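You operate a simulated robot arm through the tools that you are given. There is no shell and no other tool. Be economical: measure what you need, move in short steps, check, and stop when the job is done.

Carry out the task below with a simulated robot arm. There is one attempt and no reset: what you move stays moved.

TASK
On the top of the long plywood bench, make the thin silver roll and the dull grey roll change places.

Only the result counts: the job must be done as asked and must still hold three seconds after the hand-in. Knocking over, shifting, dropping, spilling or breaking anything else fails it.

THE ROBOT
A 6-joint arm with a two-finger parallel gripper on a trunk, on a base that drives. Base frame: it is fixed to the floor where the robot stands at the start and does not move with it; the origin is under the middle of the robot, x ahead of it, y to its left, z up. Readings come in mm, rad, newtons and seconds.
With the tool pointing down near the work surface it reaches from about 320 to 700 mm from the robot's upright axis, wherever it stands. Its first joint turns from -2.897 to 2.897 rad. Payload 4.1 kg.
Tool frame: the origin (TCP) lies between the finger pads and is the grasp point; the fingertips stand 23 mm ahead of it; z points along the fingers, y is the line along which they close. Largest opening 94 mm; finger width 38, thickness 10; the body of the gripper, 54 by 96 mm, starts 39 mm behind the TCP.
Orientation is that of the tool frame in the base frame, as a unit quaternion [w, x, y, z]. With the fingers straight down and closing along the base's y, the tool's x points along the base's -x, its y along +y and its z along -z.

THE INTERFACE
- The arm moves only by the tool move_arm. Its argument "deltas" is one flat list of numbers, 6 for each row, row after row: the shift along the base's x, y, z in cm, then the turn, a rotation vector about the base's x, y, z in rad. In form: [dx, dy, dz, rx, ry, rz, dx, dy, dz, rx, ry, rz, ...]. A call has 1 to 12 rows; each row shifts and turns the commanded pose from where the row before left it. "gripper" is the gripper command, from -1 (shut) to 1 (fully open), values between in proportion, set as the call begins (left out, the last holds). A row lasts 0.2 s, in which the tool goes at most 50 mm and 0.15 rad; a call with a longer step from one row to the next is refused whole, and so is a gripper value outside its range. A pose out of reach is approached as far as the arm can. The call stops where the force on the tool passes 40 N (or 10 N more than at its start, if that is more) or the arm is blocked; 0.2 s more then pass. Each finger travels about 45 mm/s and halts on what it meets, pressing with about 43 N; the grip force reading is that of the motor and also rises with nothing between the fingers. The clock runs only during rows and for 0.2 s after the last one: add rows that do not move to give the fingers time. It gives the time, the measured TCP pose, the force on the tool (base axes), the opening and the grip force at its end, in the units of the frame above (readings bear some noise).
- Cameras (640 x 400 px; columns grow to the right, rows downward): "scene" is now at [16.7, 168.7, 1530.9]; the picture's right is [0.00, -1.00, 0.00], its down [-0.74, -0.00, -0.67] and it looks along [0.67, 0.00, -0.74] (base axes); focal length 286 px, centre (320, 200). "wrist" rides on the gripper at [87, 16, -74] in the tool frame; the picture's right is [-0.18, 0.98, 0.00], its down [-0.58, -0.11, -0.81] and it looks along [-0.79, -0.15, 0.59] (tool axes); focal length 243 px, centre (320, 200). There is no depth. A picture from a camera that has moved, and an enlarged one, comes with that camera's place and axes in the base frame and with its lens.
- get_image(camera): a new picture of that camera. It takes no simulated time.
- move_column(by): slides the trunk up (or, below 0, down) by that many mm; the arm and the scene camera ride with it, the base frame stays. It gives what a move gives, with no picture.
- roll_base(legs): drives the robot by 1 to 6 legs, each [ahead, turn to the left] in mm and rad, along the robot's own axes; the way and the turn of a leg run together, so that a leg with both is an arc; at most 1500 mm and 3.142 rad a leg. The arm and the cameras ride along, it lands a little off, and it stops where it bumps. It gives what a move gives.
- aim_head(pan, tilt): turns the head with the scene camera to pan (to the left, within 2.705 rad either way) and tilt (down, from -0.506 to 1.204), counted from straight ahead of the robot. It gives what a move gives.
- zoom(camera, box): a new picture of the part [left, top, right, bottom] of that camera's present view, enlarged. It takes no simulated time.
- sign_off(): hands the job in; it is judged then, once.

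Go step by step. Nothing tells you exact positions but the pictures and the camera data: compare them with the known pose of the tool, close in by small moves and look again before you grip or let go. The budget is 165 turns and 108 pictures, counting those below and the enlarged ones. Unless the task says otherwise, let go and move clear before handing in, and close with one line.

The tools are called after "Request:" as name(argument=value, ...) on one line, values as JSON. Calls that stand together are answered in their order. move_arm: Moves the arm, as the interface text tells. Its arguments: {"type":"object","properties":{"deltas":{"type":"array","items":{"type":"number"}},"gripper":{"type":"number"}},"required":["deltas"]} The other tools are called the same way: move_column (by) slides the trunk up or down; roll_base (legs) drives the base; aim_head (pan, tilt) turns the head that bears the scene camera; get_image (camera) takes a picture; zoom (camera, box) takes an enlarged picture of a part of a camera's view; sign_off () hands the job in.

At the start:

```text
time: 0.0
ee_pos: [357.1, 77.7, 1093.3]
tcp_rot: [0.0, 0.001, 1.0, 0.0]
contact_force: [0.2, 0.5, -0.2]
finger_gap: 94.2
grasp_force: 0.1
trunk travel left (down, up): [-500.0, 90.0]
robot x, y, heading: [-1.1, 2.2, 0.004]
head pan, tilt: [0.003, 0.838]
```

scene: 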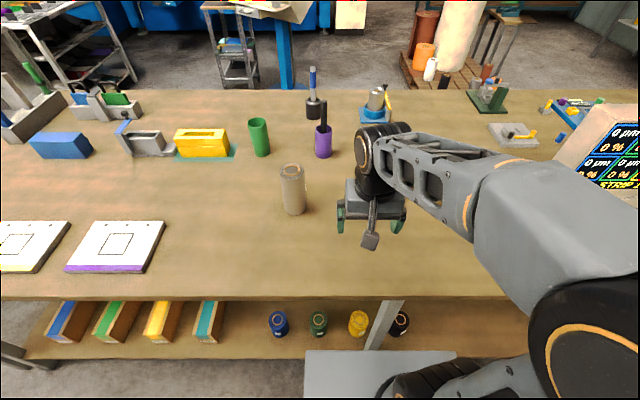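
wrist: 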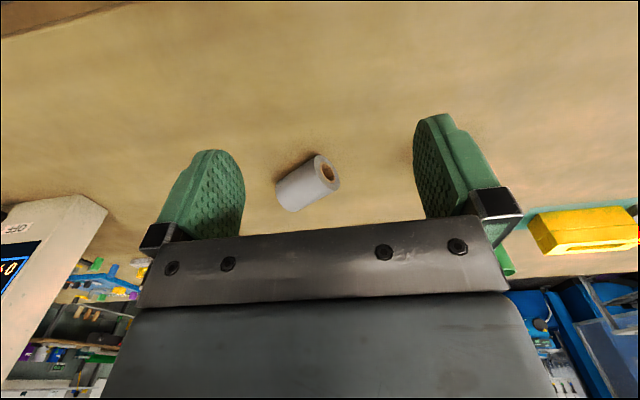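

I see one standing dull roll left of the arm, and the wrist camera shows a light roll hidden behind the gripper. I'll look closer and around before moving.

Request:
zoom(camera="scene", box=[200, 60, 440, 260])

Request:
zoom(camera="wrist", box=[220, 100, 420, 225])

Request:
aim_head(pan=0.9, tilt=0.7)

Request:
get_image(camera="scene")

Request:
aim_head(pan=-0.9, tilt=0.7)

Request:
get_image(camera="scene")

```text
2.00 times, centred on (320, 160) of scene
camera zoom: at [16.7, 168.7, 1530.9], right [0.0, -1.0, 0.0], down [-0.74, 0.0, -0.67], along [0.67, 0.0, -0.74], focal length 572 px, centre (320, 280)
```

zoom: 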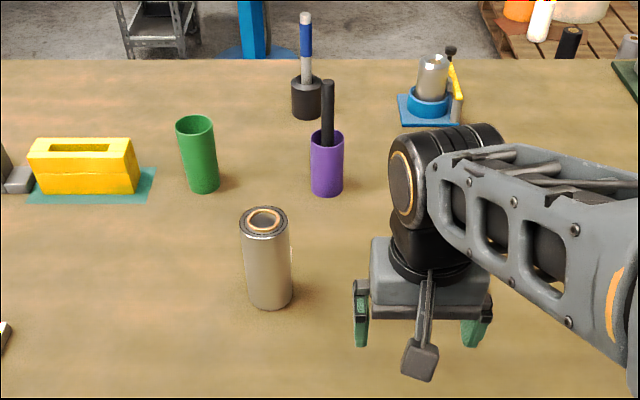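

```text
3.20 times, centred on (320, 162) of wrist
camera zoom: at [267.9, 94.7, 1167.6], right [0.19, 0.98, 0.0], down [0.58, -0.11, 0.81], along [0.79, -0.15, -0.59], focal length 776 px, centre (320, 320)
```

zoom: 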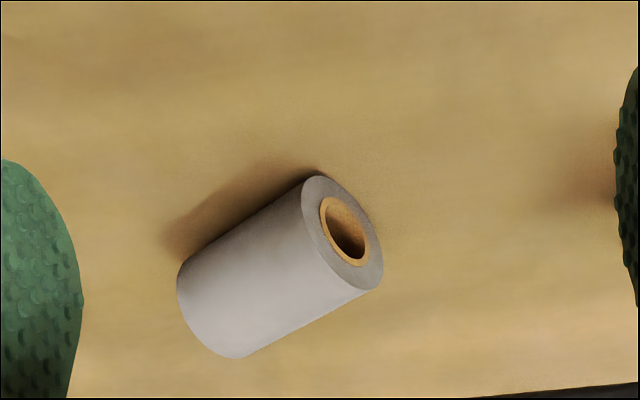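

```text
time: 1.2
ee_pos: [356.2, 76.4, 1093.8]
tcp_rot: [0.0, 0.0, 1.0, 0.0]
contact_force: [0.1, 0.2, 0.4]
finger_gap: 94.0
grasp_force: 0.0
trunk travel left (down, up): [-500.0, 90.0]
robot x, y, heading: [3.6, -0.0, -0.0]
head pan, tilt: [0.901, 0.7]
```

```text
103 pictures are left
camera scene: at [-9.2, 234.9, 1542.3], right [0.78, -0.62, 0.0], down [-0.4, -0.5, -0.76], along [0.48, 0.6, -0.64], focal length 286 px, centre (320, 200)
```

scene: 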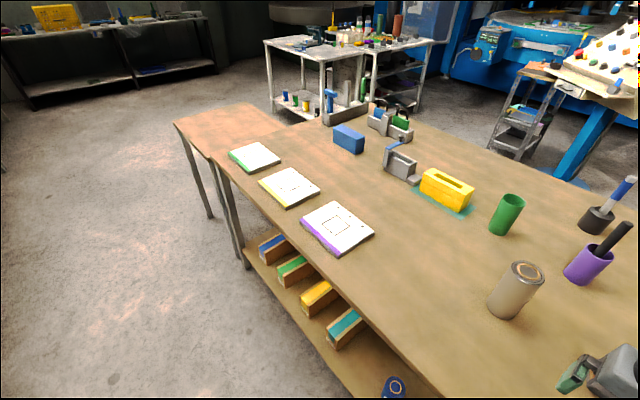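

```text
time: 3.0
ee_pos: [356.0, 77.5, 1092.7]
tcp_rot: [0.0, 0.001, 1.0, 0.0]
contact_force: [-0.2, 0.1, -0.4]
finger_gap: 93.9
grasp_force: 0.1
trunk travel left (down, up): [-500.0, 90.0]
robot x, y, heading: [-0.8, 2.7, -0.003]
head pan, tilt: [-0.901, 0.7]
```

```text
102 pictures are left
camera scene: at [-9.2, 101.8, 1542.3], right [-0.78, -0.62, 0.0], down [-0.4, 0.5, -0.77], along [0.48, -0.6, -0.64], focal length 286 px, centre (320, 200)
```

scene: 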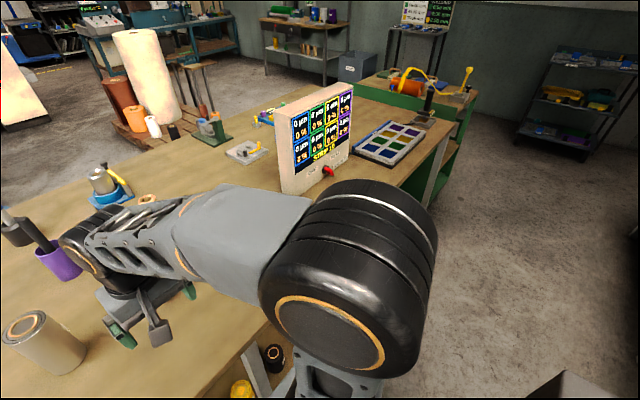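

The bench holds a standing shiny roll, a light grey roll behind the gripper, and something with an orange ring hidden by the arm. I'll move the arm aside to see everything.

Request:
move_arm(deltas=[0, -4, 1, 0, 0, 0, 0, -4, 1, 0, 0, 0, 0, -4, 1, 0, 0, 0, 0, -4, 1, 0, 0, 0, 0, -4, 1, 0, 0, 0, 0, -4, 1, 0, 0, 0])

Request:
aim_head(pan=-0.2, tilt=0.75)

Request:
get_image(camera="scene")

Request:
get_image(camera="wrist")

```text
time: 4.4
ee_pos: [357.2, -162.5, 1153.9]
tcp_rot: [0.0, 0.001, 1.0, -0.001]
contact_force: [0.0, -0.1, -0.4]
finger_gap: 93.9
grasp_force: 0.0
trunk travel left (down, up): [-500.0, 90.0]
robot x, y, heading: [-0.2, 1.6, 0.002]
head pan, tilt: [-0.901, 0.7]
```

```text
time: 5.5
ee_pos: [357.7, -161.6, 1154.5]
tcp_rot: [0.0, 0.001, 1.0, 0.0]
contact_force: [0.1, 0.3, -0.4]
finger_gap: 93.7
grasp_force: 0.0
trunk travel left (down, up): [-500.0, 90.0]
robot x, y, heading: [-1.5, -1.3, -0.002]
head pan, tilt: [-0.201, 0.75]
```

```text
101 pictures are left
camera scene: at [19.2, 151.7, 1538.0], right [-0.2, -0.98, 0.0], down [-0.67, 0.14, -0.73], along [0.72, -0.15, -0.68], focal length 286 px, centre (320, 200)
```

scene: 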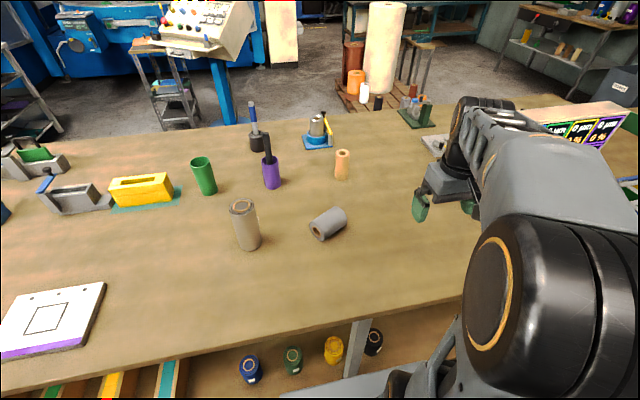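

```text
100 pictures are left
camera wrist: at [270.0, -144.2, 1228.7], right [0.19, 0.98, 0.0], down [0.58, -0.11, 0.81], along [0.79, -0.15, -0.59], focal length 243 px, centre (320, 200)
```

wrist: 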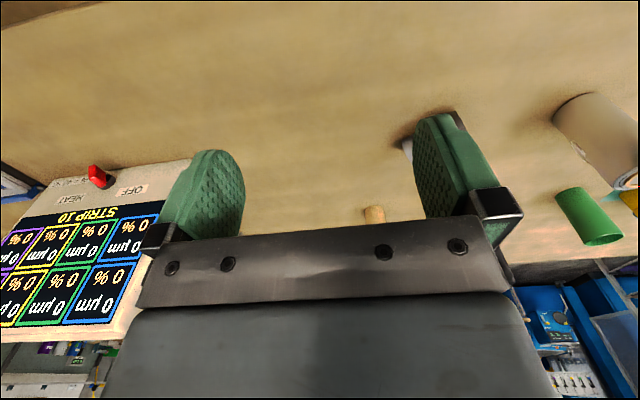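

Request:
zoom(camera="scene", box=[210, 90, 402, 210])

Request:
zoom(camera="scene", box=[210, 180, 370, 280])

```text
3.33 times, centred on (306, 150) of scene
camera zoom: at [19.2, 151.7, 1538.0], right [-0.2, -0.98, 0.0], down [-0.67, 0.14, -0.73], along [0.72, -0.15, -0.68], focal length 953 px, centre (367, 367)
```

zoom: 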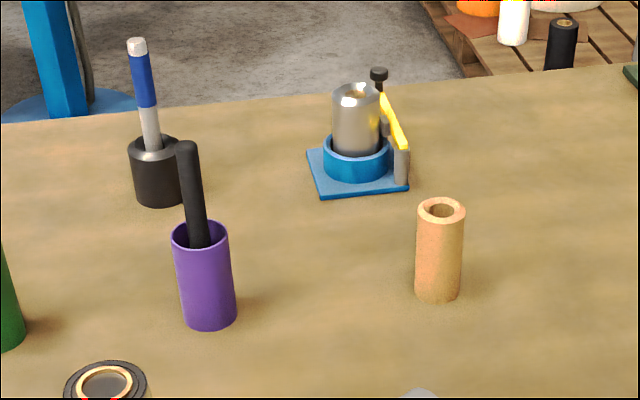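

```text
4.00 times, centred on (290, 230) of scene
camera zoom: at [19.2, 151.7, 1538.0], right [-0.2, -0.98, 0.0], down [-0.67, 0.14, -0.73], along [0.72, -0.15, -0.68], focal length 1144 px, centre (440, 80)
```

zoom: 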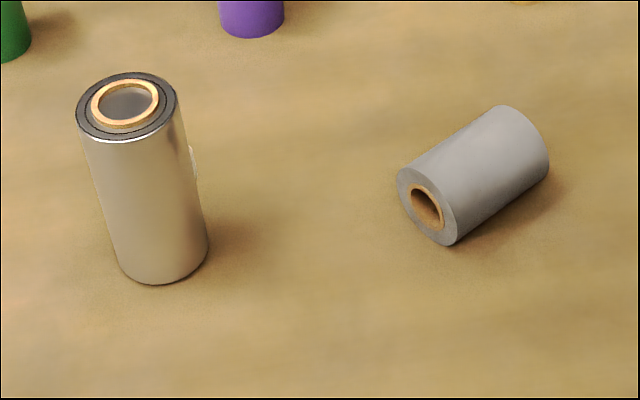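

Request:
aim_head(pan=-0.2, tilt=0.5)

Request:
zoom(camera="scene", box=[272, 155, 368, 215])

Request:
get_image(camera="scene")

Request:
aim_head(pan=0.5, tilt=0.6)

Request:
zoom(camera="scene", box=[100, 50, 420, 250])

```text
time: 6.2
ee_pos: [356.8, -161.8, 1154.0]
tcp_rot: [0.001, 0.001, 1.0, 0.0]
contact_force: [0.3, 0.1, -0.6]
finger_gap: 93.9
grasp_force: 0.0
trunk travel left (down, up): [-500.0, 90.0]
robot x, y, heading: [1.2, 1.0, -0.002]
head pan, tilt: [-0.201, 0.499]
```

```text
6.67 times, centred on (320, 185) of scene
camera zoom: at [27.1, 150.2, 1559.9], right [-0.2, -0.98, 0.0], down [-0.47, 0.1, -0.88], along [0.86, -0.17, -0.48], focal length 1906 px, centre (320, 300)
```

zoom: 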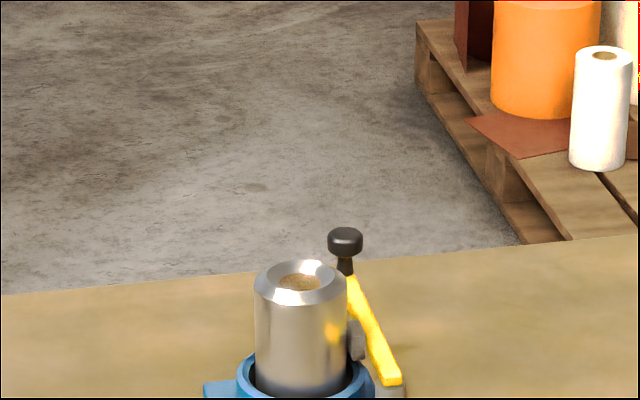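

```text
96 pictures are left
camera scene: at [27.1, 150.2, 1559.9], right [-0.2, -0.98, 0.0], down [-0.47, 0.1, -0.88], along [0.86, -0.17, -0.48], focal length 286 px, centre (320, 200)
```

scene: 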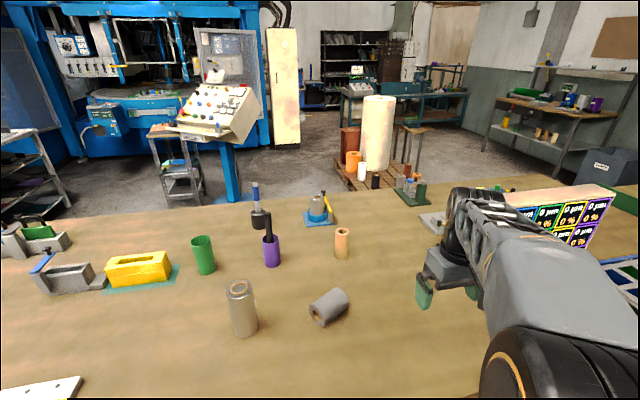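

```text
time: 7.3
ee_pos: [358.0, -162.1, 1155.2]
tcp_rot: [0.0, 0.001, 1.0, -0.001]
contact_force: [0.4, 0.3, 0.2]
finger_gap: 94.0
grasp_force: 0.1
trunk travel left (down, up): [-500.0, 90.0]
robot x, y, heading: [-2.0, 1.0, -0.001]
head pan, tilt: [0.499, 0.6]
```

```text
2.00 times, centred on (260, 150) of scene
camera zoom: at [15.6, 210.6, 1550.9], right [0.48, -0.88, 0.0], down [-0.5, -0.27, -0.83], along [0.72, 0.39, -0.56], focal length 572 px, centre (440, 300)
```

zoom: 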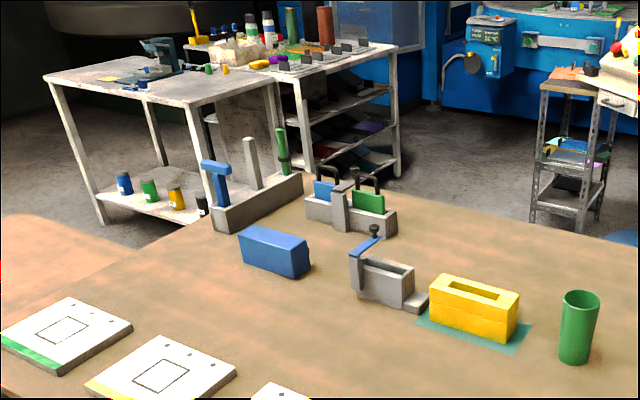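

Request:
aim_head(pan=-0.2, tilt=0.6)

Request:
zoom(camera="scene", box=[296, 145, 344, 190])

Request:
zoom(camera="scene", box=[220, 220, 284, 300])

Request:
zoom(camera="scene", box=[296, 230, 360, 290])

```text
time: 8.4
ee_pos: [357.3, -160.6, 1154.4]
tcp_rot: [-0.001, 0.0, 1.0, 0.0]
contact_force: [-0.3, 1.7, 0.0]
finger_gap: 93.8
grasp_force: 0.1
trunk travel left (down, up): [-500.0, 90.0]
robot x, y, heading: [-2.7, 1.7, 0.0]
head pan, tilt: [-0.201, 0.6]
```

```text
8.89 times, centred on (320, 168) of scene
camera zoom: at [24.6, 150.8, 1550.9], right [-0.2, -0.98, 0.0], down [-0.55, 0.11, -0.83], along [0.81, -0.16, -0.56], focal length 2542 px, centre (320, 489)
```

zoom: 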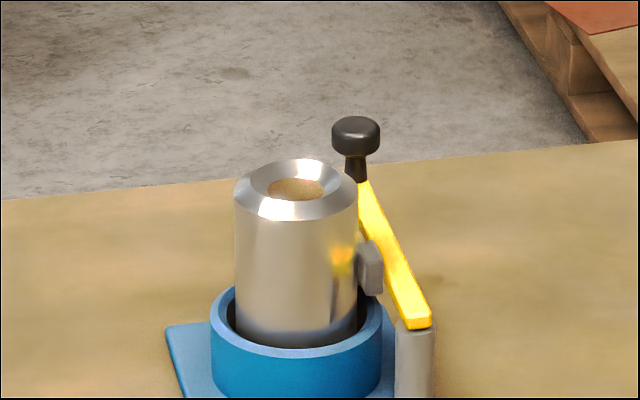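

```text
5.00 times, centred on (252, 260) of scene
camera zoom: at [24.6, 150.8, 1550.9], right [-0.2, -0.98, 0.0], down [-0.55, 0.11, -0.83], along [0.81, -0.16, -0.56], focal length 1430 px, centre (660, -100)
```

zoom: 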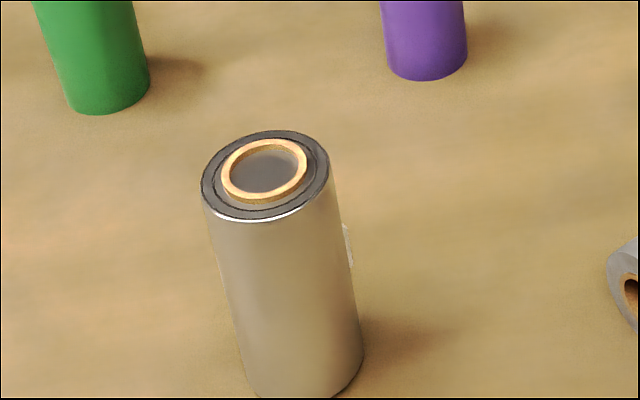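

```text
6.67 times, centred on (328, 260) of scene
camera zoom: at [24.6, 150.8, 1550.9], right [-0.2, -0.98, 0.0], down [-0.55, 0.11, -0.83], along [0.81, -0.16, -0.56], focal length 1906 px, centre (267, -200)
```

zoom: 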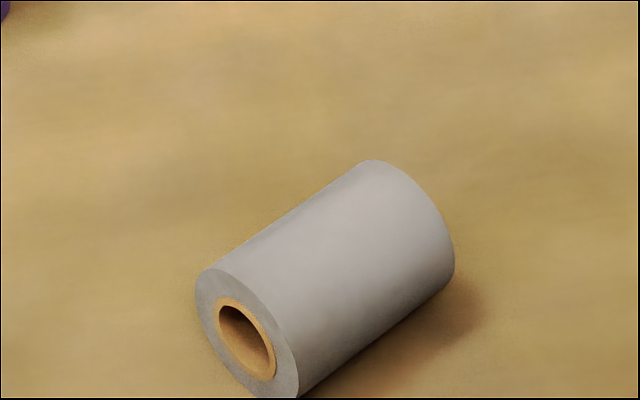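

The standing shiny cylinder looks like the silver roll, but I must check it isn't a can and that no other roll is hidden at right. I'll swing the arm left at height.

Request:
move_arm(deltas=[0, 5, 0, 0, 0, 0, 0, 5, 0, 0, 0, 0, 0, 5, 0, 0, 0, 0, 0, 5, 0, 0, 0, 0, 0, 5, 0, 0, 0, 0, 0, 5, 0, 0, 0, 0, 0, 5, 0, 0, 0, 0, 0, 5, 0, 0, 0, 0])

Request:
get_image(camera="wrist")

Request:
aim_head(pan=-0.9, tilt=0.8)

Request:
get_image(camera="scene")

```text
time: 10.2
ee_pos: [355.4, 238.0, 1151.1]
tcp_rot: [0.0, 0.001, 1.0, 0.0]
contact_force: [-0.2, 0.5, 1.3]
finger_gap: 93.9
grasp_force: 0.0
trunk travel left (down, up): [-500.0, 90.0]
robot x, y, heading: [2.2, 1.5, -0.003]
head pan, tilt: [-0.201, 0.6]
```

```text
91 pictures are left
camera wrist: at [267.8, 255.6, 1226.1], right [0.19, 0.98, 0.0], down [0.58, -0.11, 0.81], along [0.79, -0.15, -0.59], focal length 243 px, centre (320, 200)
```

wrist: 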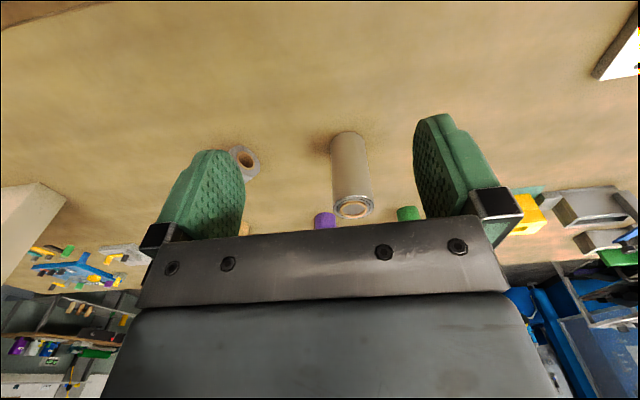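

```text
time: 11.2
ee_pos: [356.3, 238.0, 1153.0]
tcp_rot: [0.0, 0.0, 1.0, 0.001]
contact_force: [0.2, -0.2, 0.5]
finger_gap: 94.2
grasp_force: 0.0
trunk travel left (down, up): [-500.0, 90.0]
robot x, y, heading: [-0.9, 3.2, -0.002]
head pan, tilt: [-0.901, 0.799]
```

```text
90 pictures are left
camera scene: at [-11.9, 105.2, 1534.1], right [-0.78, -0.62, 0.0], down [-0.45, 0.56, -0.7], along [0.43, -0.55, -0.72], focal length 286 px, centre (320, 200)
```

scene: 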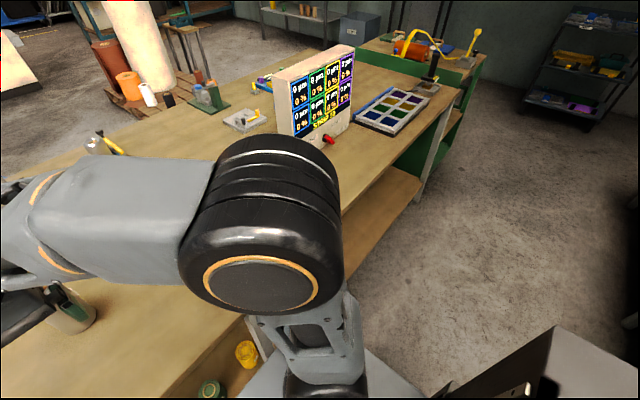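

Request:
zoom(camera="wrist", box=[220, 120, 420, 245])

Request:
aim_head(pan=0, tilt=0.9)

Request:
get_image(camera="scene")

```text
3.20 times, centred on (320, 182) of wrist
camera zoom: at [268.0, 253.9, 1226.5], right [0.19, 0.98, 0.0], down [0.58, -0.11, 0.81], along [0.79, -0.15, -0.59], focal length 776 px, centre (320, 256)
```

zoom: 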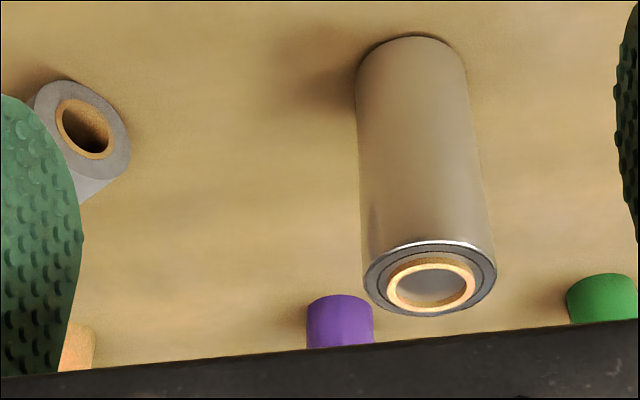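

```text
time: 12.4
ee_pos: [356.0, 235.3, 1152.6]
tcp_rot: [0.0, 0.001, 1.0, 0.0]
contact_force: [0.4, 0.5, 0.7]
finger_gap: 93.8
grasp_force: 0.1
trunk travel left (down, up): [-500.0, 90.0]
robot x, y, heading: [0.4, 1.6, -0.0]
head pan, tilt: [0.0, 0.901]
```

```text
88 pictures are left
camera scene: at [13.5, 168.4, 1526.1], right [0.0, -1.0, 0.0], down [-0.78, 0.0, -0.62], along [0.62, 0.0, -0.78], focal length 286 px, centre (320, 200)
```

scene: 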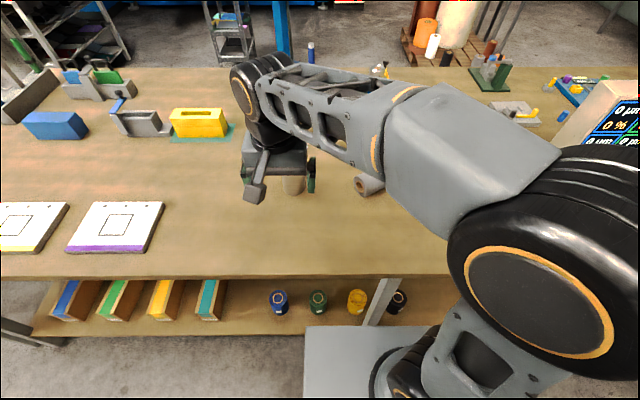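

Only two rolls fit: silver standing at about (591, 246), ~66 dia × 165 high; dull grey lying at about (608, 6), ~70 dia × 102 long, axis along (0.52, -0.85). I'll park the silver one near (430, 130), move the grey, then the silver. First go above the silver roll.

Request:
move_arm(deltas=[4.6, 0.2, -0.5, 0, 0, 0, 4.6, 0.2, -0.5, 0, 0, 0, 4.6, 0.2, -0.5, 0, 0, 0, 4.6, 0.2, -0.5, 0, 0, 0, 4.6, 0.2, -0.5, 0, 0, 0], gripper=1)

Request:
get_image(camera="wrist")

Request:
get_image(camera="scene")

```text
time: 13.7
ee_pos: [586.4, 248.2, 1126.0]
tcp_rot: [-0.001, 0.001, 1.0, 0.0]
contact_force: [0.7, -0.1, 1.1]
finger_gap: 94.3
grasp_force: 0.1
trunk travel left (down, up): [-500.0, 90.0]
robot x, y, heading: [-1.0, 4.9, -0.004]
head pan, tilt: [0.0, 0.901]
```

```text
87 pictures are left
camera wrist: at [498.7, 266.1, 1198.8], right [0.19, 0.98, 0.0], down [0.58, -0.11, 0.81], along [0.79, -0.15, -0.59], focal length 243 px, centre (320, 200)
```

wrist: 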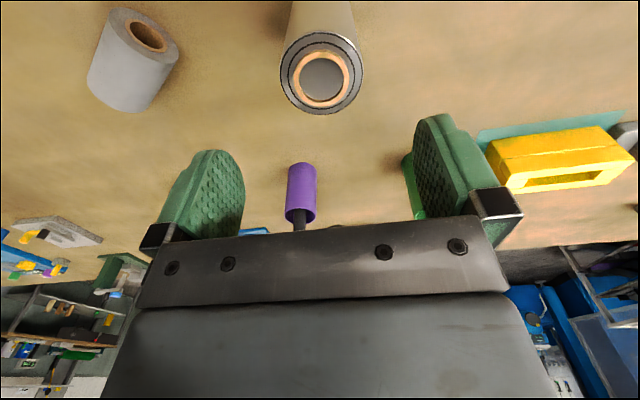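

```text
86 pictures are left
camera scene: at [14.4, 168.7, 1526.1], right [0.0, -1.0, 0.0], down [-0.78, 0.0, -0.62], along [0.62, 0.0, -0.78], focal length 286 px, centre (320, 200)
```

scene: 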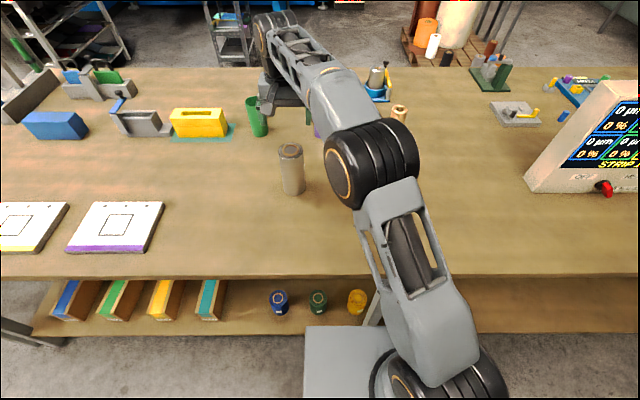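

Request:
move_arm(deltas=[0.25, 0.1, -3.2, 0, 0, 0, 0, 0, -3.2, 0, 0, 0, 0, 0, -3.2, 0, 0, 0])

Request:
get_image(camera="wrist")

Request:
zoom(camera="scene", box=[200, 60, 360, 220])

```text
time: 14.4
ee_pos: [588.4, 249.6, 1032.5]
tcp_rot: [0.0, 0.001, 1.0, 0.0]
contact_force: [0.3, 0.5, -0.1]
finger_gap: 93.9
grasp_force: 0.0
trunk travel left (down, up): [-500.0, 90.0]
robot x, y, heading: [2.3, 1.0, -0.0]
head pan, tilt: [0.0, 0.901]
```

```text
85 pictures are left
camera wrist: at [500.0, 266.5, 1106.7], right [0.19, 0.98, 0.0], down [0.58, -0.11, 0.81], along [0.79, -0.15, -0.59], focal length 243 px, centre (320, 200)
```

wrist: 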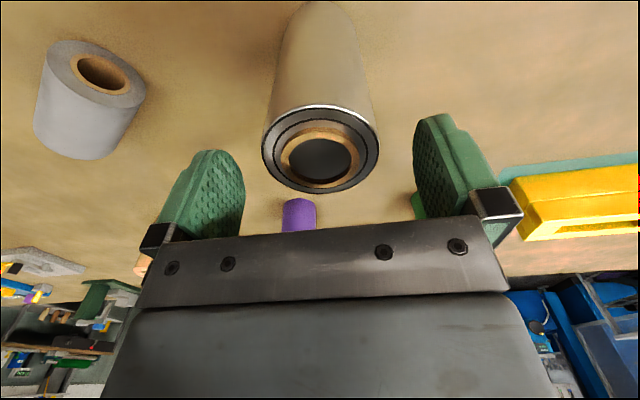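

```text
2.50 times, centred on (280, 140) of scene
camera zoom: at [13.5, 168.4, 1526.2], right [0.0, -1.0, 0.0], down [-0.78, 0.0, -0.62], along [0.62, 0.0, -0.78], focal length 715 px, centre (420, 350)
```

zoom: 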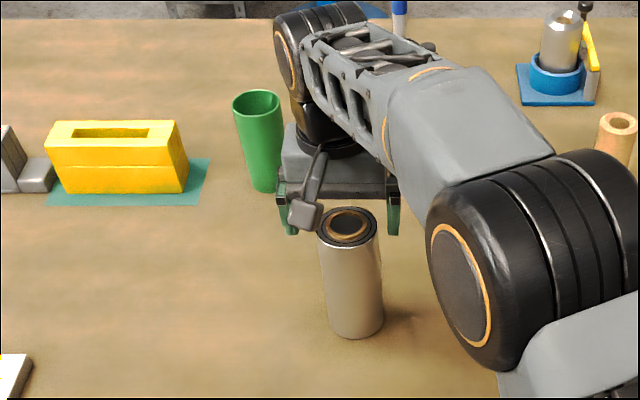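

Request:
move_arm(deltas=[0.5, 0, -1.6, 0, 0, 0, 0, 0, -1.6, 0, 0, 0, 0, 0, -1.5, 0, 0, 0])

Request:
get_image(camera="wrist")

Request:
zoom(camera="scene", box=[200, 60, 360, 220])

```text
time: 15.2
ee_pos: [594.0, 250.9, 984.5]
tcp_rot: [0.0, 0.001, 1.0, -0.001]
contact_force: [0.1, 0.2, -0.6]
finger_gap: 94.1
grasp_force: 0.1
trunk travel left (down, up): [-500.0, 90.0]
robot x, y, heading: [-0.2, -0.5, 0.001]
head pan, tilt: [0.0, 0.901]
```

```text
83 pictures are left
camera wrist: at [505.8, 267.7, 1059.2], right [0.19, 0.98, 0.0], down [0.58, -0.11, 0.81], along [0.79, -0.15, -0.59], focal length 243 px, centre (320, 200)
```

wrist: 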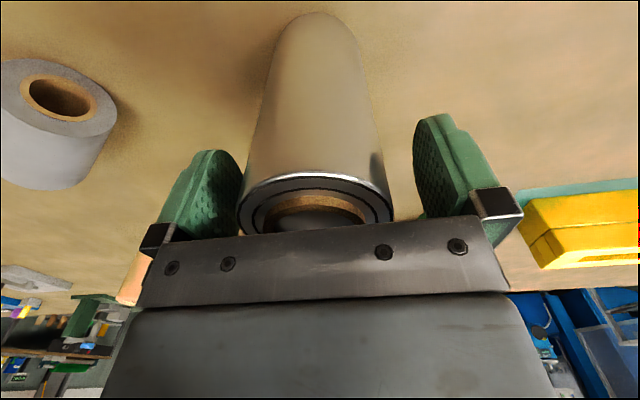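

```text
2.50 times, centred on (280, 140) of scene
camera zoom: at [13.5, 168.5, 1526.1], right [0.0, -1.0, 0.0], down [-0.78, 0.0, -0.62], along [0.62, 0.0, -0.78], focal length 715 px, centre (420, 350)
```

zoom: 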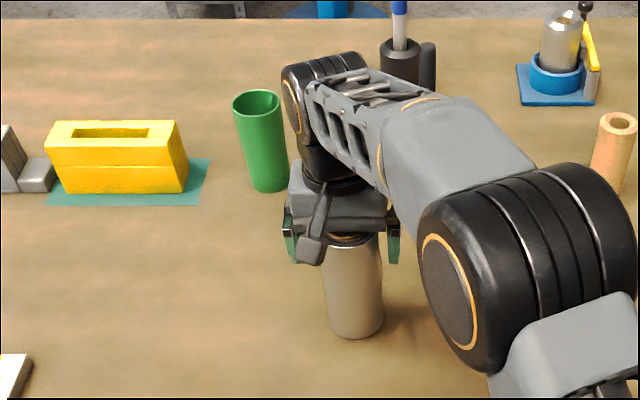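

Request:
move_arm(deltas=[0, 0, 0, 0, 0, 0, 0, 0, 0, 0, 0, 0, 0, 0, 0, 0, 0, 0, 0, 0, 0, 0, 0, 0, 0, 0, 0, 0, 0, 0], gripper=-1)

Request:
get_image(camera="wrist")

Request:
zoom(camera="scene", box=[200, 60, 360, 220])

```text
time: 16.4
ee_pos: [594.4, 250.4, 985.4]
tcp_rot: [0.001, 0.001, 1.0, 0.0]
contact_force: [0.3, -1.0, 0.5]
finger_gap: 67.2
grasp_force: 42.8
trunk travel left (down, up): [-500.0, 90.0]
robot x, y, heading: [3.9, 2.1, -0.002]
head pan, tilt: [0.0, 0.901]
```

```text
81 pictures are left
camera wrist: at [505.9, 267.5, 1059.3], right [0.19, 0.98, 0.0], down [0.58, -0.11, 0.81], along [0.79, -0.15, -0.59], focal length 243 px, centre (320, 200)
```

wrist: 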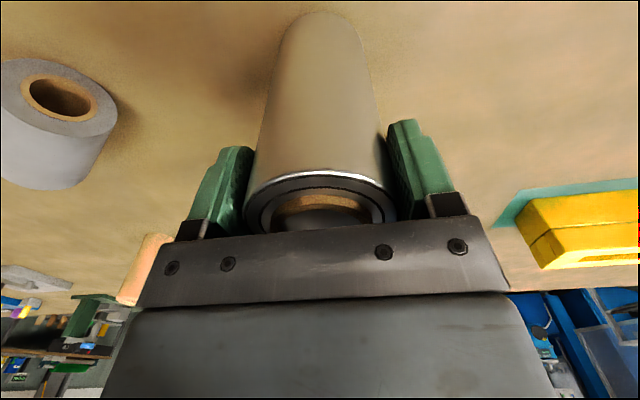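

```text
2.50 times, centred on (280, 140) of scene
camera zoom: at [13.5, 168.2, 1526.1], right [0.0, -1.0, 0.0], down [-0.78, 0.0, -0.62], along [0.62, 0.0, -0.78], focal length 715 px, centre (420, 350)
```

zoom: 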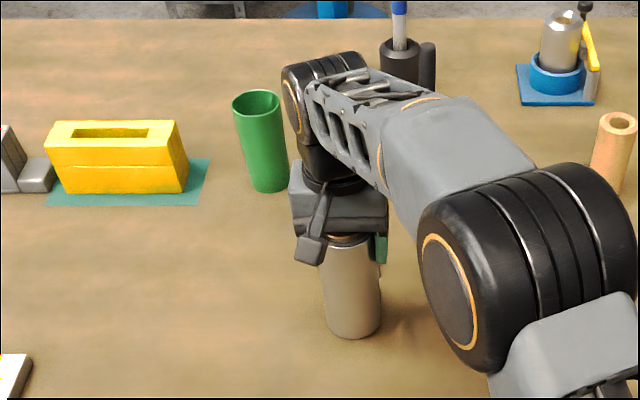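

Gripped (67 mm). The silver spot is (594, 250) with grip height 985. Lift 30 mm and carry to the parking spot (430, 130).

Request:
move_arm(deltas=[0, 0, 1.5, 0, 0, 0, 0, 0, 1.5, 0, 0, 0, -2.74, -2, 0, 0, 0, 0, -2.74, -2, 0, 0, 0, 0, -2.74, -2, 0, 0, 0, 0, -2.74, -2, 0, 0, 0, 0, -2.74, -2, 0, 0, 0, 0, -2.74, -2, 0, 0, 0, 0, 0, 0, 0, 0, 0, 0])

Request:
get_image(camera="scene")

Request:
get_image(camera="wrist")

```text
time: 18.4
ee_pos: [426.8, 129.3, 1016.1]
tcp_rot: [0.0, 0.0, 1.0, 0.0]
contact_force: [0.5, -0.2, -3.7]
finger_gap: 67.5
grasp_force: 42.6
trunk travel left (down, up): [-500.0, 90.0]
robot x, y, heading: [1.5, -0.3, -0.001]
head pan, tilt: [0.0, 0.901]
```

```text
79 pictures are left
camera scene: at [13.6, 168.3, 1526.1], right [0.0, -1.0, 0.0], down [-0.78, 0.0, -0.62], along [0.62, 0.0, -0.78], focal length 286 px, centre (320, 200)
```

scene: 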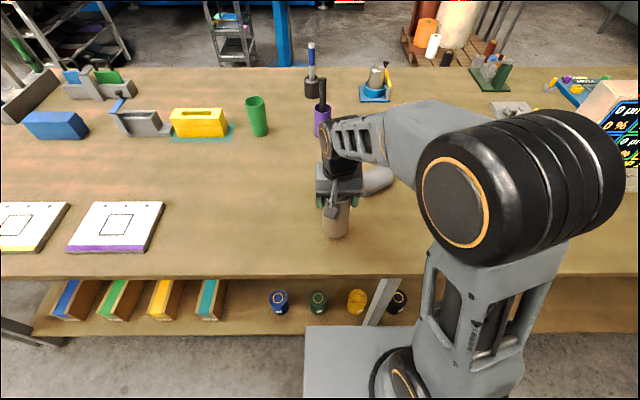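

```text
78 pictures are left
camera wrist: at [338.4, 146.4, 1089.3], right [0.18, 0.98, 0.0], down [0.58, -0.11, 0.81], along [0.79, -0.15, -0.59], focal length 243 px, centre (320, 200)
```

wrist: 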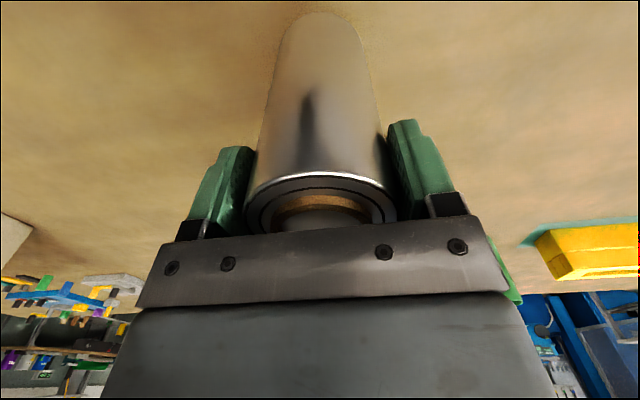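

Request:
move_arm(deltas=[0, 0, -1.0, 0, 0, 0, 0, 0, -1.0, 0, 0, 0, 0, 0, -0.6, 0, 0, 0, 0, 0, -0.3, 0, 0, 0])

```text
time: 19.4
ee_pos: [428.9, 129.1, 985.9]
tcp_rot: [0.0, 0.001, 1.0, 0.0]
contact_force: [0.0, -0.6, -3.5]
finger_gap: 67.2
grasp_force: 43.7
trunk travel left (down, up): [-500.0, 90.0]
robot x, y, heading: [4.5, 0.5, 0.004]
head pan, tilt: [0.0, 0.901]
```

Request:
move_arm(deltas=[0, 0, -0.1, 0, 0, 0])

Request:
zoom(camera="scene", box=[270, 150, 400, 270])

```text
time: 19.9
ee_pos: [428.2, 129.0, 985.5]
tcp_rot: [0.0, 0.001, 1.0, 0.0]
contact_force: [-0.1, 0.1, -4.2]
finger_gap: 67.7
grasp_force: 43.0
trunk travel left (down, up): [-500.0, 90.0]
robot x, y, heading: [4.1, 2.2, 0.002]
head pan, tilt: [0.0, 0.901]
```

```text
3.33 times, centred on (335, 210) of scene
camera zoom: at [13.7, 168.4, 1526.1], right [0.0, -1.0, 0.0], down [-0.78, 0.0, -0.62], along [0.62, 0.0, -0.78], focal length 953 px, centre (270, 167)
```

zoom: 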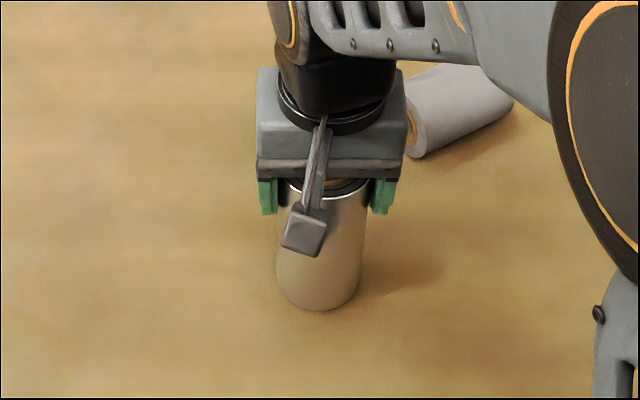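

Request:
move_arm(deltas=[0, 0, -0.1, 0, 0, 0, 0, 0, -0.1, 0, 0, 0])

```text
time: 20.4
ee_pos: [428.7, 128.3, 985.5]
tcp_rot: [-0.001, 0.002, 1.0, 0.0]
contact_force: [-0.6, -0.7, 1.8]
finger_gap: 67.5
grasp_force: 43.0
trunk travel left (down, up): [-500.0, 90.0]
robot x, y, heading: [-1.4, 2.7, -0.005]
head pan, tilt: [0.0, 0.901]
```

On the table (force turned). Release slowly and rise.

Request:
move_arm(deltas=[0, 0, 0, 0, 0, 0, 0, 0, 0, 0, 0, 0, 0, 0, 0, 0, 0, 0, 0, 0, 0, 0, 0, 0, 0, 0, 1, 0, 0, 0, 0, 0, 2, 0, 0, 0, 0, 0, 3, 0, 0, 0, 0, 0, 4, 0, 0, 0], gripper=1)

Request:
get_image(camera="wrist")

Request:
get_image(camera="scene")

```text
time: 22.2
ee_pos: [428.8, 128.0, 1083.5]
tcp_rot: [-0.001, 0.001, 1.0, -0.001]
contact_force: [0.3, 0.2, -0.5]
finger_gap: 94.1
grasp_force: 0.1
trunk travel left (down, up): [-500.0, 90.0]
robot x, y, heading: [0.2, 1.5, -0.004]
head pan, tilt: [0.0, 0.901]
```

```text
76 pictures are left
camera wrist: at [340.6, 145.3, 1157.8], right [0.19, 0.98, 0.0], down [0.58, -0.11, 0.81], along [0.79, -0.15, -0.59], focal length 243 px, centre (320, 200)
```

wrist: 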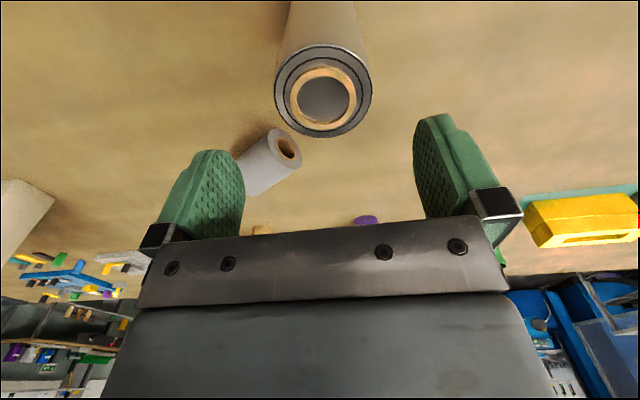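

```text
75 pictures are left
camera scene: at [13.3, 168.3, 1526.1], right [0.0, -1.0, 0.0], down [-0.78, 0.0, -0.62], along [0.62, 0.0, -0.78], focal length 286 px, centre (320, 200)
```

scene: 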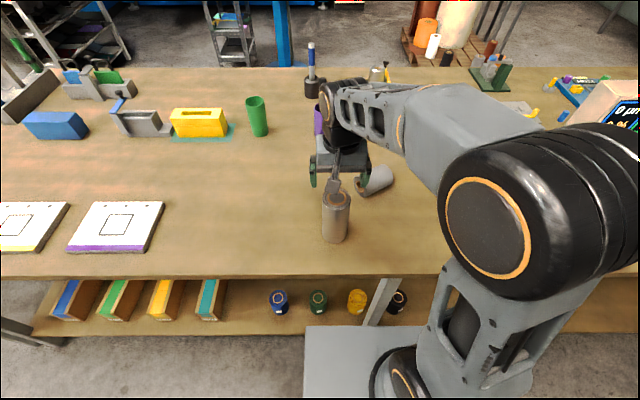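

Silver roll stands at the parking spot. Now over the grey roll, turning the tool -1.02 rad so the fingers close across it.

Request:
move_arm(deltas=[2.2, -1.54, 0, 0, 0, -0.128, 2.2, -1.54, 0, 0, 0, -0.128, 2.2, -1.54, 0, 0, 0, -0.128, 2.2, -1.54, 0, 0, 0, -0.128, 2.2, -1.54, 0, 0, 0, -0.128, 2.2, -1.54, 0, 0, 0, -0.128, 2.2, -1.54, 0, 0, 0, -0.128, 2.2, -1.54, 0, 0, 0, -0.128])

Request:
get_image(camera="wrist")

Request:
get_image(camera="scene")

```text
time: 24.1
ee_pos: [605.6, 7.4, 1082.9]
tcp_rot: [0.0, 0.491, 0.871, 0.0]
contact_force: [-0.2, -0.6, 0.8]
finger_gap: 94.3
grasp_force: 0.1
trunk travel left (down, up): [-500.0, 90.0]
robot x, y, heading: [1.6, 2.3, -0.002]
head pan, tilt: [0.0, 0.901]
```

```text
74 pictures are left
camera wrist: at [573.1, 90.6, 1157.8], right [0.94, 0.35, 0.0], down [0.21, -0.55, 0.81], along [0.28, -0.76, -0.59], focal length 243 px, centre (320, 200)
```

wrist: 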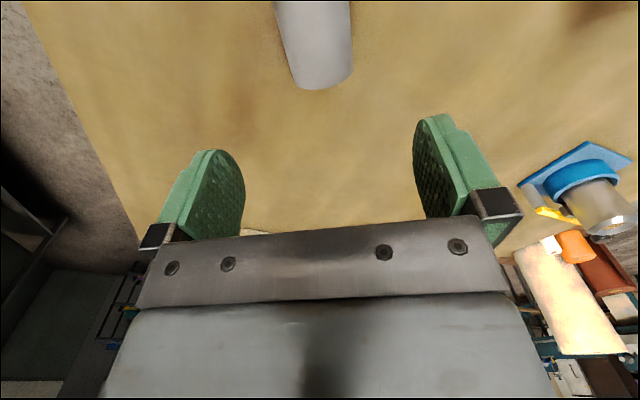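

```text
73 pictures are left
camera scene: at [13.8, 168.3, 1526.1], right [0.0, -1.0, 0.0], down [-0.78, 0.0, -0.62], along [0.62, 0.0, -0.78], focal length 286 px, centre (320, 200)
```

scene: 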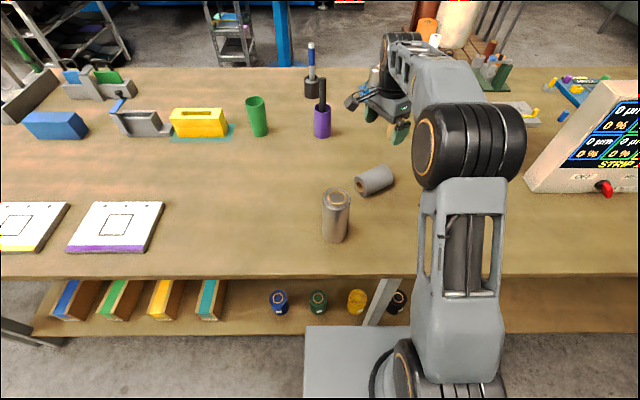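

Request:
zoom(camera="scene", box=[336, 150, 416, 200])

Request:
move_arm(deltas=[-0.35, -0.2, -2.5, 0, 0, 0, 0, 0, -2.5, 0, 0, 0, 0, 0, -2.5, 0, 0, 0])

Request:
get_image(camera="wrist")

Request:
zoom(camera="scene", box=[336, 80, 464, 220])

```text
8.00 times, centred on (376, 175) of scene
camera zoom: at [13.8, 168.3, 1526.1], right [0.0, -1.0, 0.0], down [-0.78, 0.0, -0.62], along [0.62, 0.0, -0.78], focal length 2288 px, centre (-128, 400)
```

zoom: 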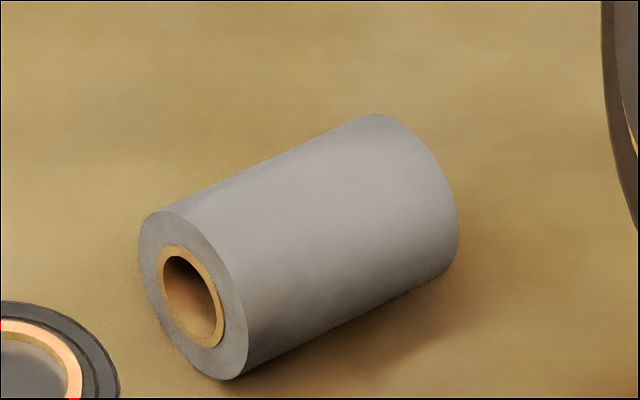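

```text
time: 24.9
ee_pos: [602.3, 3.1, 1006.4]
tcp_rot: [0.0, 0.491, 0.871, 0.0]
contact_force: [1.2, -0.3, -0.3]
finger_gap: 94.1
grasp_force: 0.2
trunk travel left (down, up): [-500.0, 90.0]
robot x, y, heading: [-2.4, 2.3, -0.001]
head pan, tilt: [0.0, 0.901]
```

```text
71 pictures are left
camera wrist: at [569.3, 86.4, 1080.8], right [0.94, 0.35, 0.0], down [0.21, -0.55, 0.81], along [0.28, -0.75, -0.59], focal length 243 px, centre (320, 200)
```

wrist: 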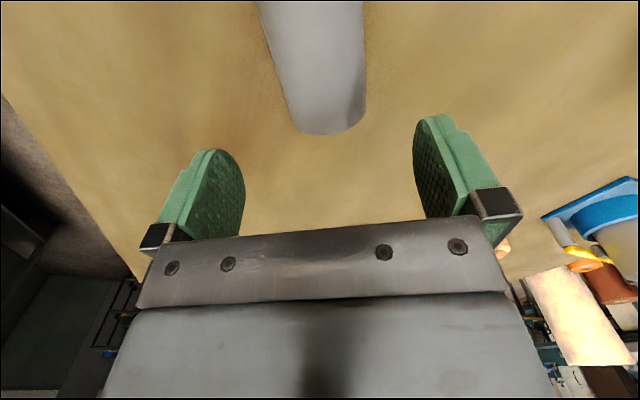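

```text
2.86 times, centred on (400, 150) of scene
camera zoom: at [13.7, 168.4, 1526.2], right [0.0, -1.0, 0.0], down [-0.78, 0.0, -0.62], along [0.62, 0.0, -0.78], focal length 817 px, centre (91, 343)
```

zoom: 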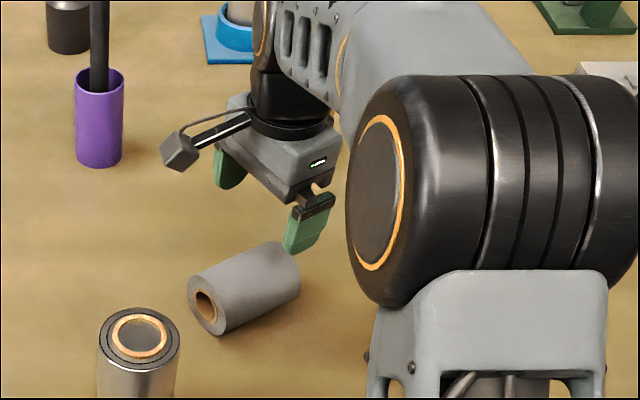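

Grey roll centre ≈ (598, 7), z 885. Descend to TCP z ≈ 889.

Request:
move_arm(deltas=[-0.45, 0.35, -3, 0, 0, 0, 0, 0, -3, 0, 0, 0, 0, 0, -2, 0, 0, 0])

Request:
get_image(camera="wrist")

Request:
zoom(camera="scene", box=[336, 100, 464, 220])

```text
time: 25.6
ee_pos: [597.5, 8.2, 928.9]
tcp_rot: [0.0, 0.49, 0.872, 0.0]
contact_force: [-0.2, -0.8, -0.1]
finger_gap: 94.3
grasp_force: 0.1
trunk travel left (down, up): [-500.0, 90.0]
robot x, y, heading: [0.7, 2.1, 0.006]
head pan, tilt: [0.0, 0.901]
```

```text
69 pictures are left
camera wrist: at [565.1, 90.5, 1002.4], right [0.94, 0.35, 0.0], down [0.21, -0.55, 0.81], along [0.28, -0.75, -0.59], focal length 243 px, centre (320, 200)
```

wrist: 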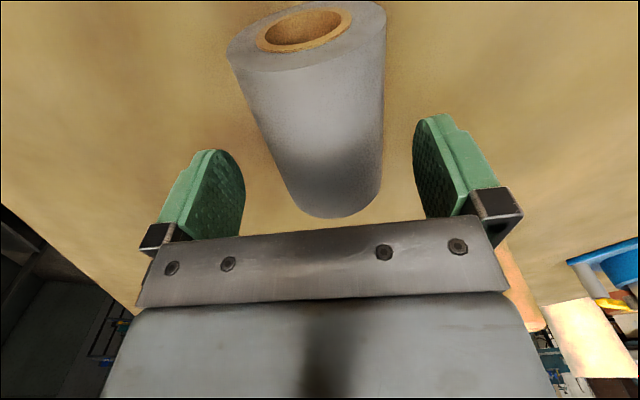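

```text
3.33 times, centred on (400, 160) of scene
camera zoom: at [13.6, 168.3, 1526.2], right [0.0, -1.0, 0.0], down [-0.78, 0.0, -0.62], along [0.62, 0.0, -0.78], focal length 953 px, centre (53, 333)
```

zoom: 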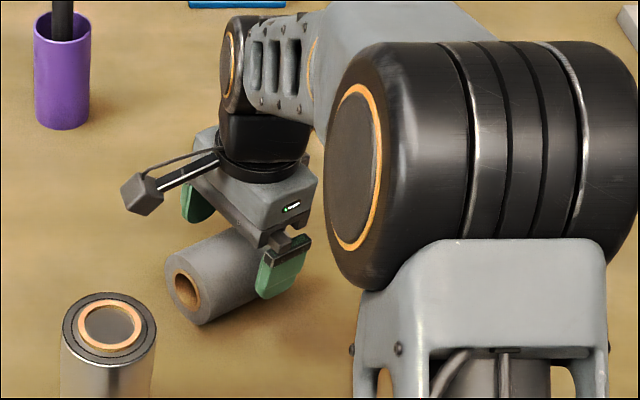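

Request:
move_arm(deltas=[0, 0, -1.5, 0, 0, 0, 0, 0, -1.5, 0, 0, 0, 0, 0, -0.9, 0, 0, 0])

Request:
get_image(camera="wrist")

```text
time: 26.4
ee_pos: [599.6, 7.3, 889.0]
tcp_rot: [0.0, 0.49, 0.872, 0.0]
contact_force: [-0.4, 1.1, 0.4]
finger_gap: 94.1
grasp_force: 0.0
trunk travel left (down, up): [-500.0, 90.0]
robot x, y, heading: [-1.1, -0.3, 0.001]
head pan, tilt: [0.0, 0.901]
```

```text
67 pictures are left
camera wrist: at [566.4, 91.2, 963.6], right [0.94, 0.35, 0.0], down [0.21, -0.55, 0.81], along [0.28, -0.75, -0.59], focal length 243 px, centre (320, 200)
```

wrist: 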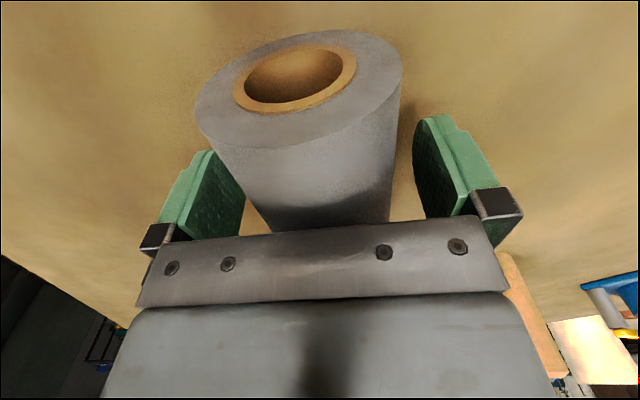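

Request:
move_arm(deltas=[0, 0, 0, 0, 0, 0, 0, 0, 0, 0, 0, 0, 0, 0, 0, 0, 0, 0, 0, 0, 0, 0, 0, 0, 0, 0, 0, 0, 0, 0], gripper=-1)

Request:
get_image(camera="wrist")

Request:
zoom(camera="scene", box=[336, 100, 464, 220])

```text
time: 27.6
ee_pos: [599.2, 8.7, 889.3]
tcp_rot: [0.0, 0.49, 0.872, 0.0]
contact_force: [0.6, 0.4, -0.4]
finger_gap: 68.2
grasp_force: 43.2
trunk travel left (down, up): [-500.0, 90.0]
robot x, y, heading: [1.1, 0.2, -0.001]
head pan, tilt: [0.0, 0.901]
```

```text
66 pictures are left
camera wrist: at [566.4, 91.2, 963.6], right [0.94, 0.35, 0.0], down [0.21, -0.55, 0.81], along [0.28, -0.75, -0.59], focal length 243 px, centre (320, 200)
```

wrist: 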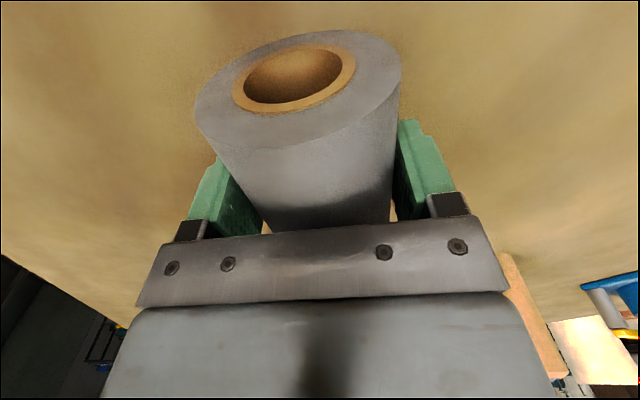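

```text
3.33 times, centred on (400, 160) of scene
camera zoom: at [13.6, 168.4, 1526.1], right [0.0, -1.0, 0.0], down [-0.78, 0.0, -0.62], along [0.62, 0.0, -0.78], focal length 953 px, centre (53, 333)
```

zoom: 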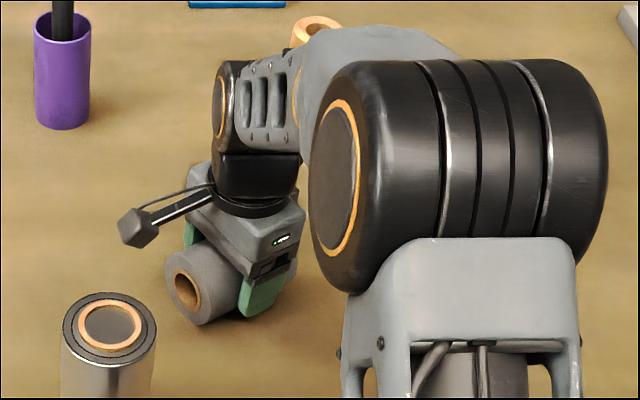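

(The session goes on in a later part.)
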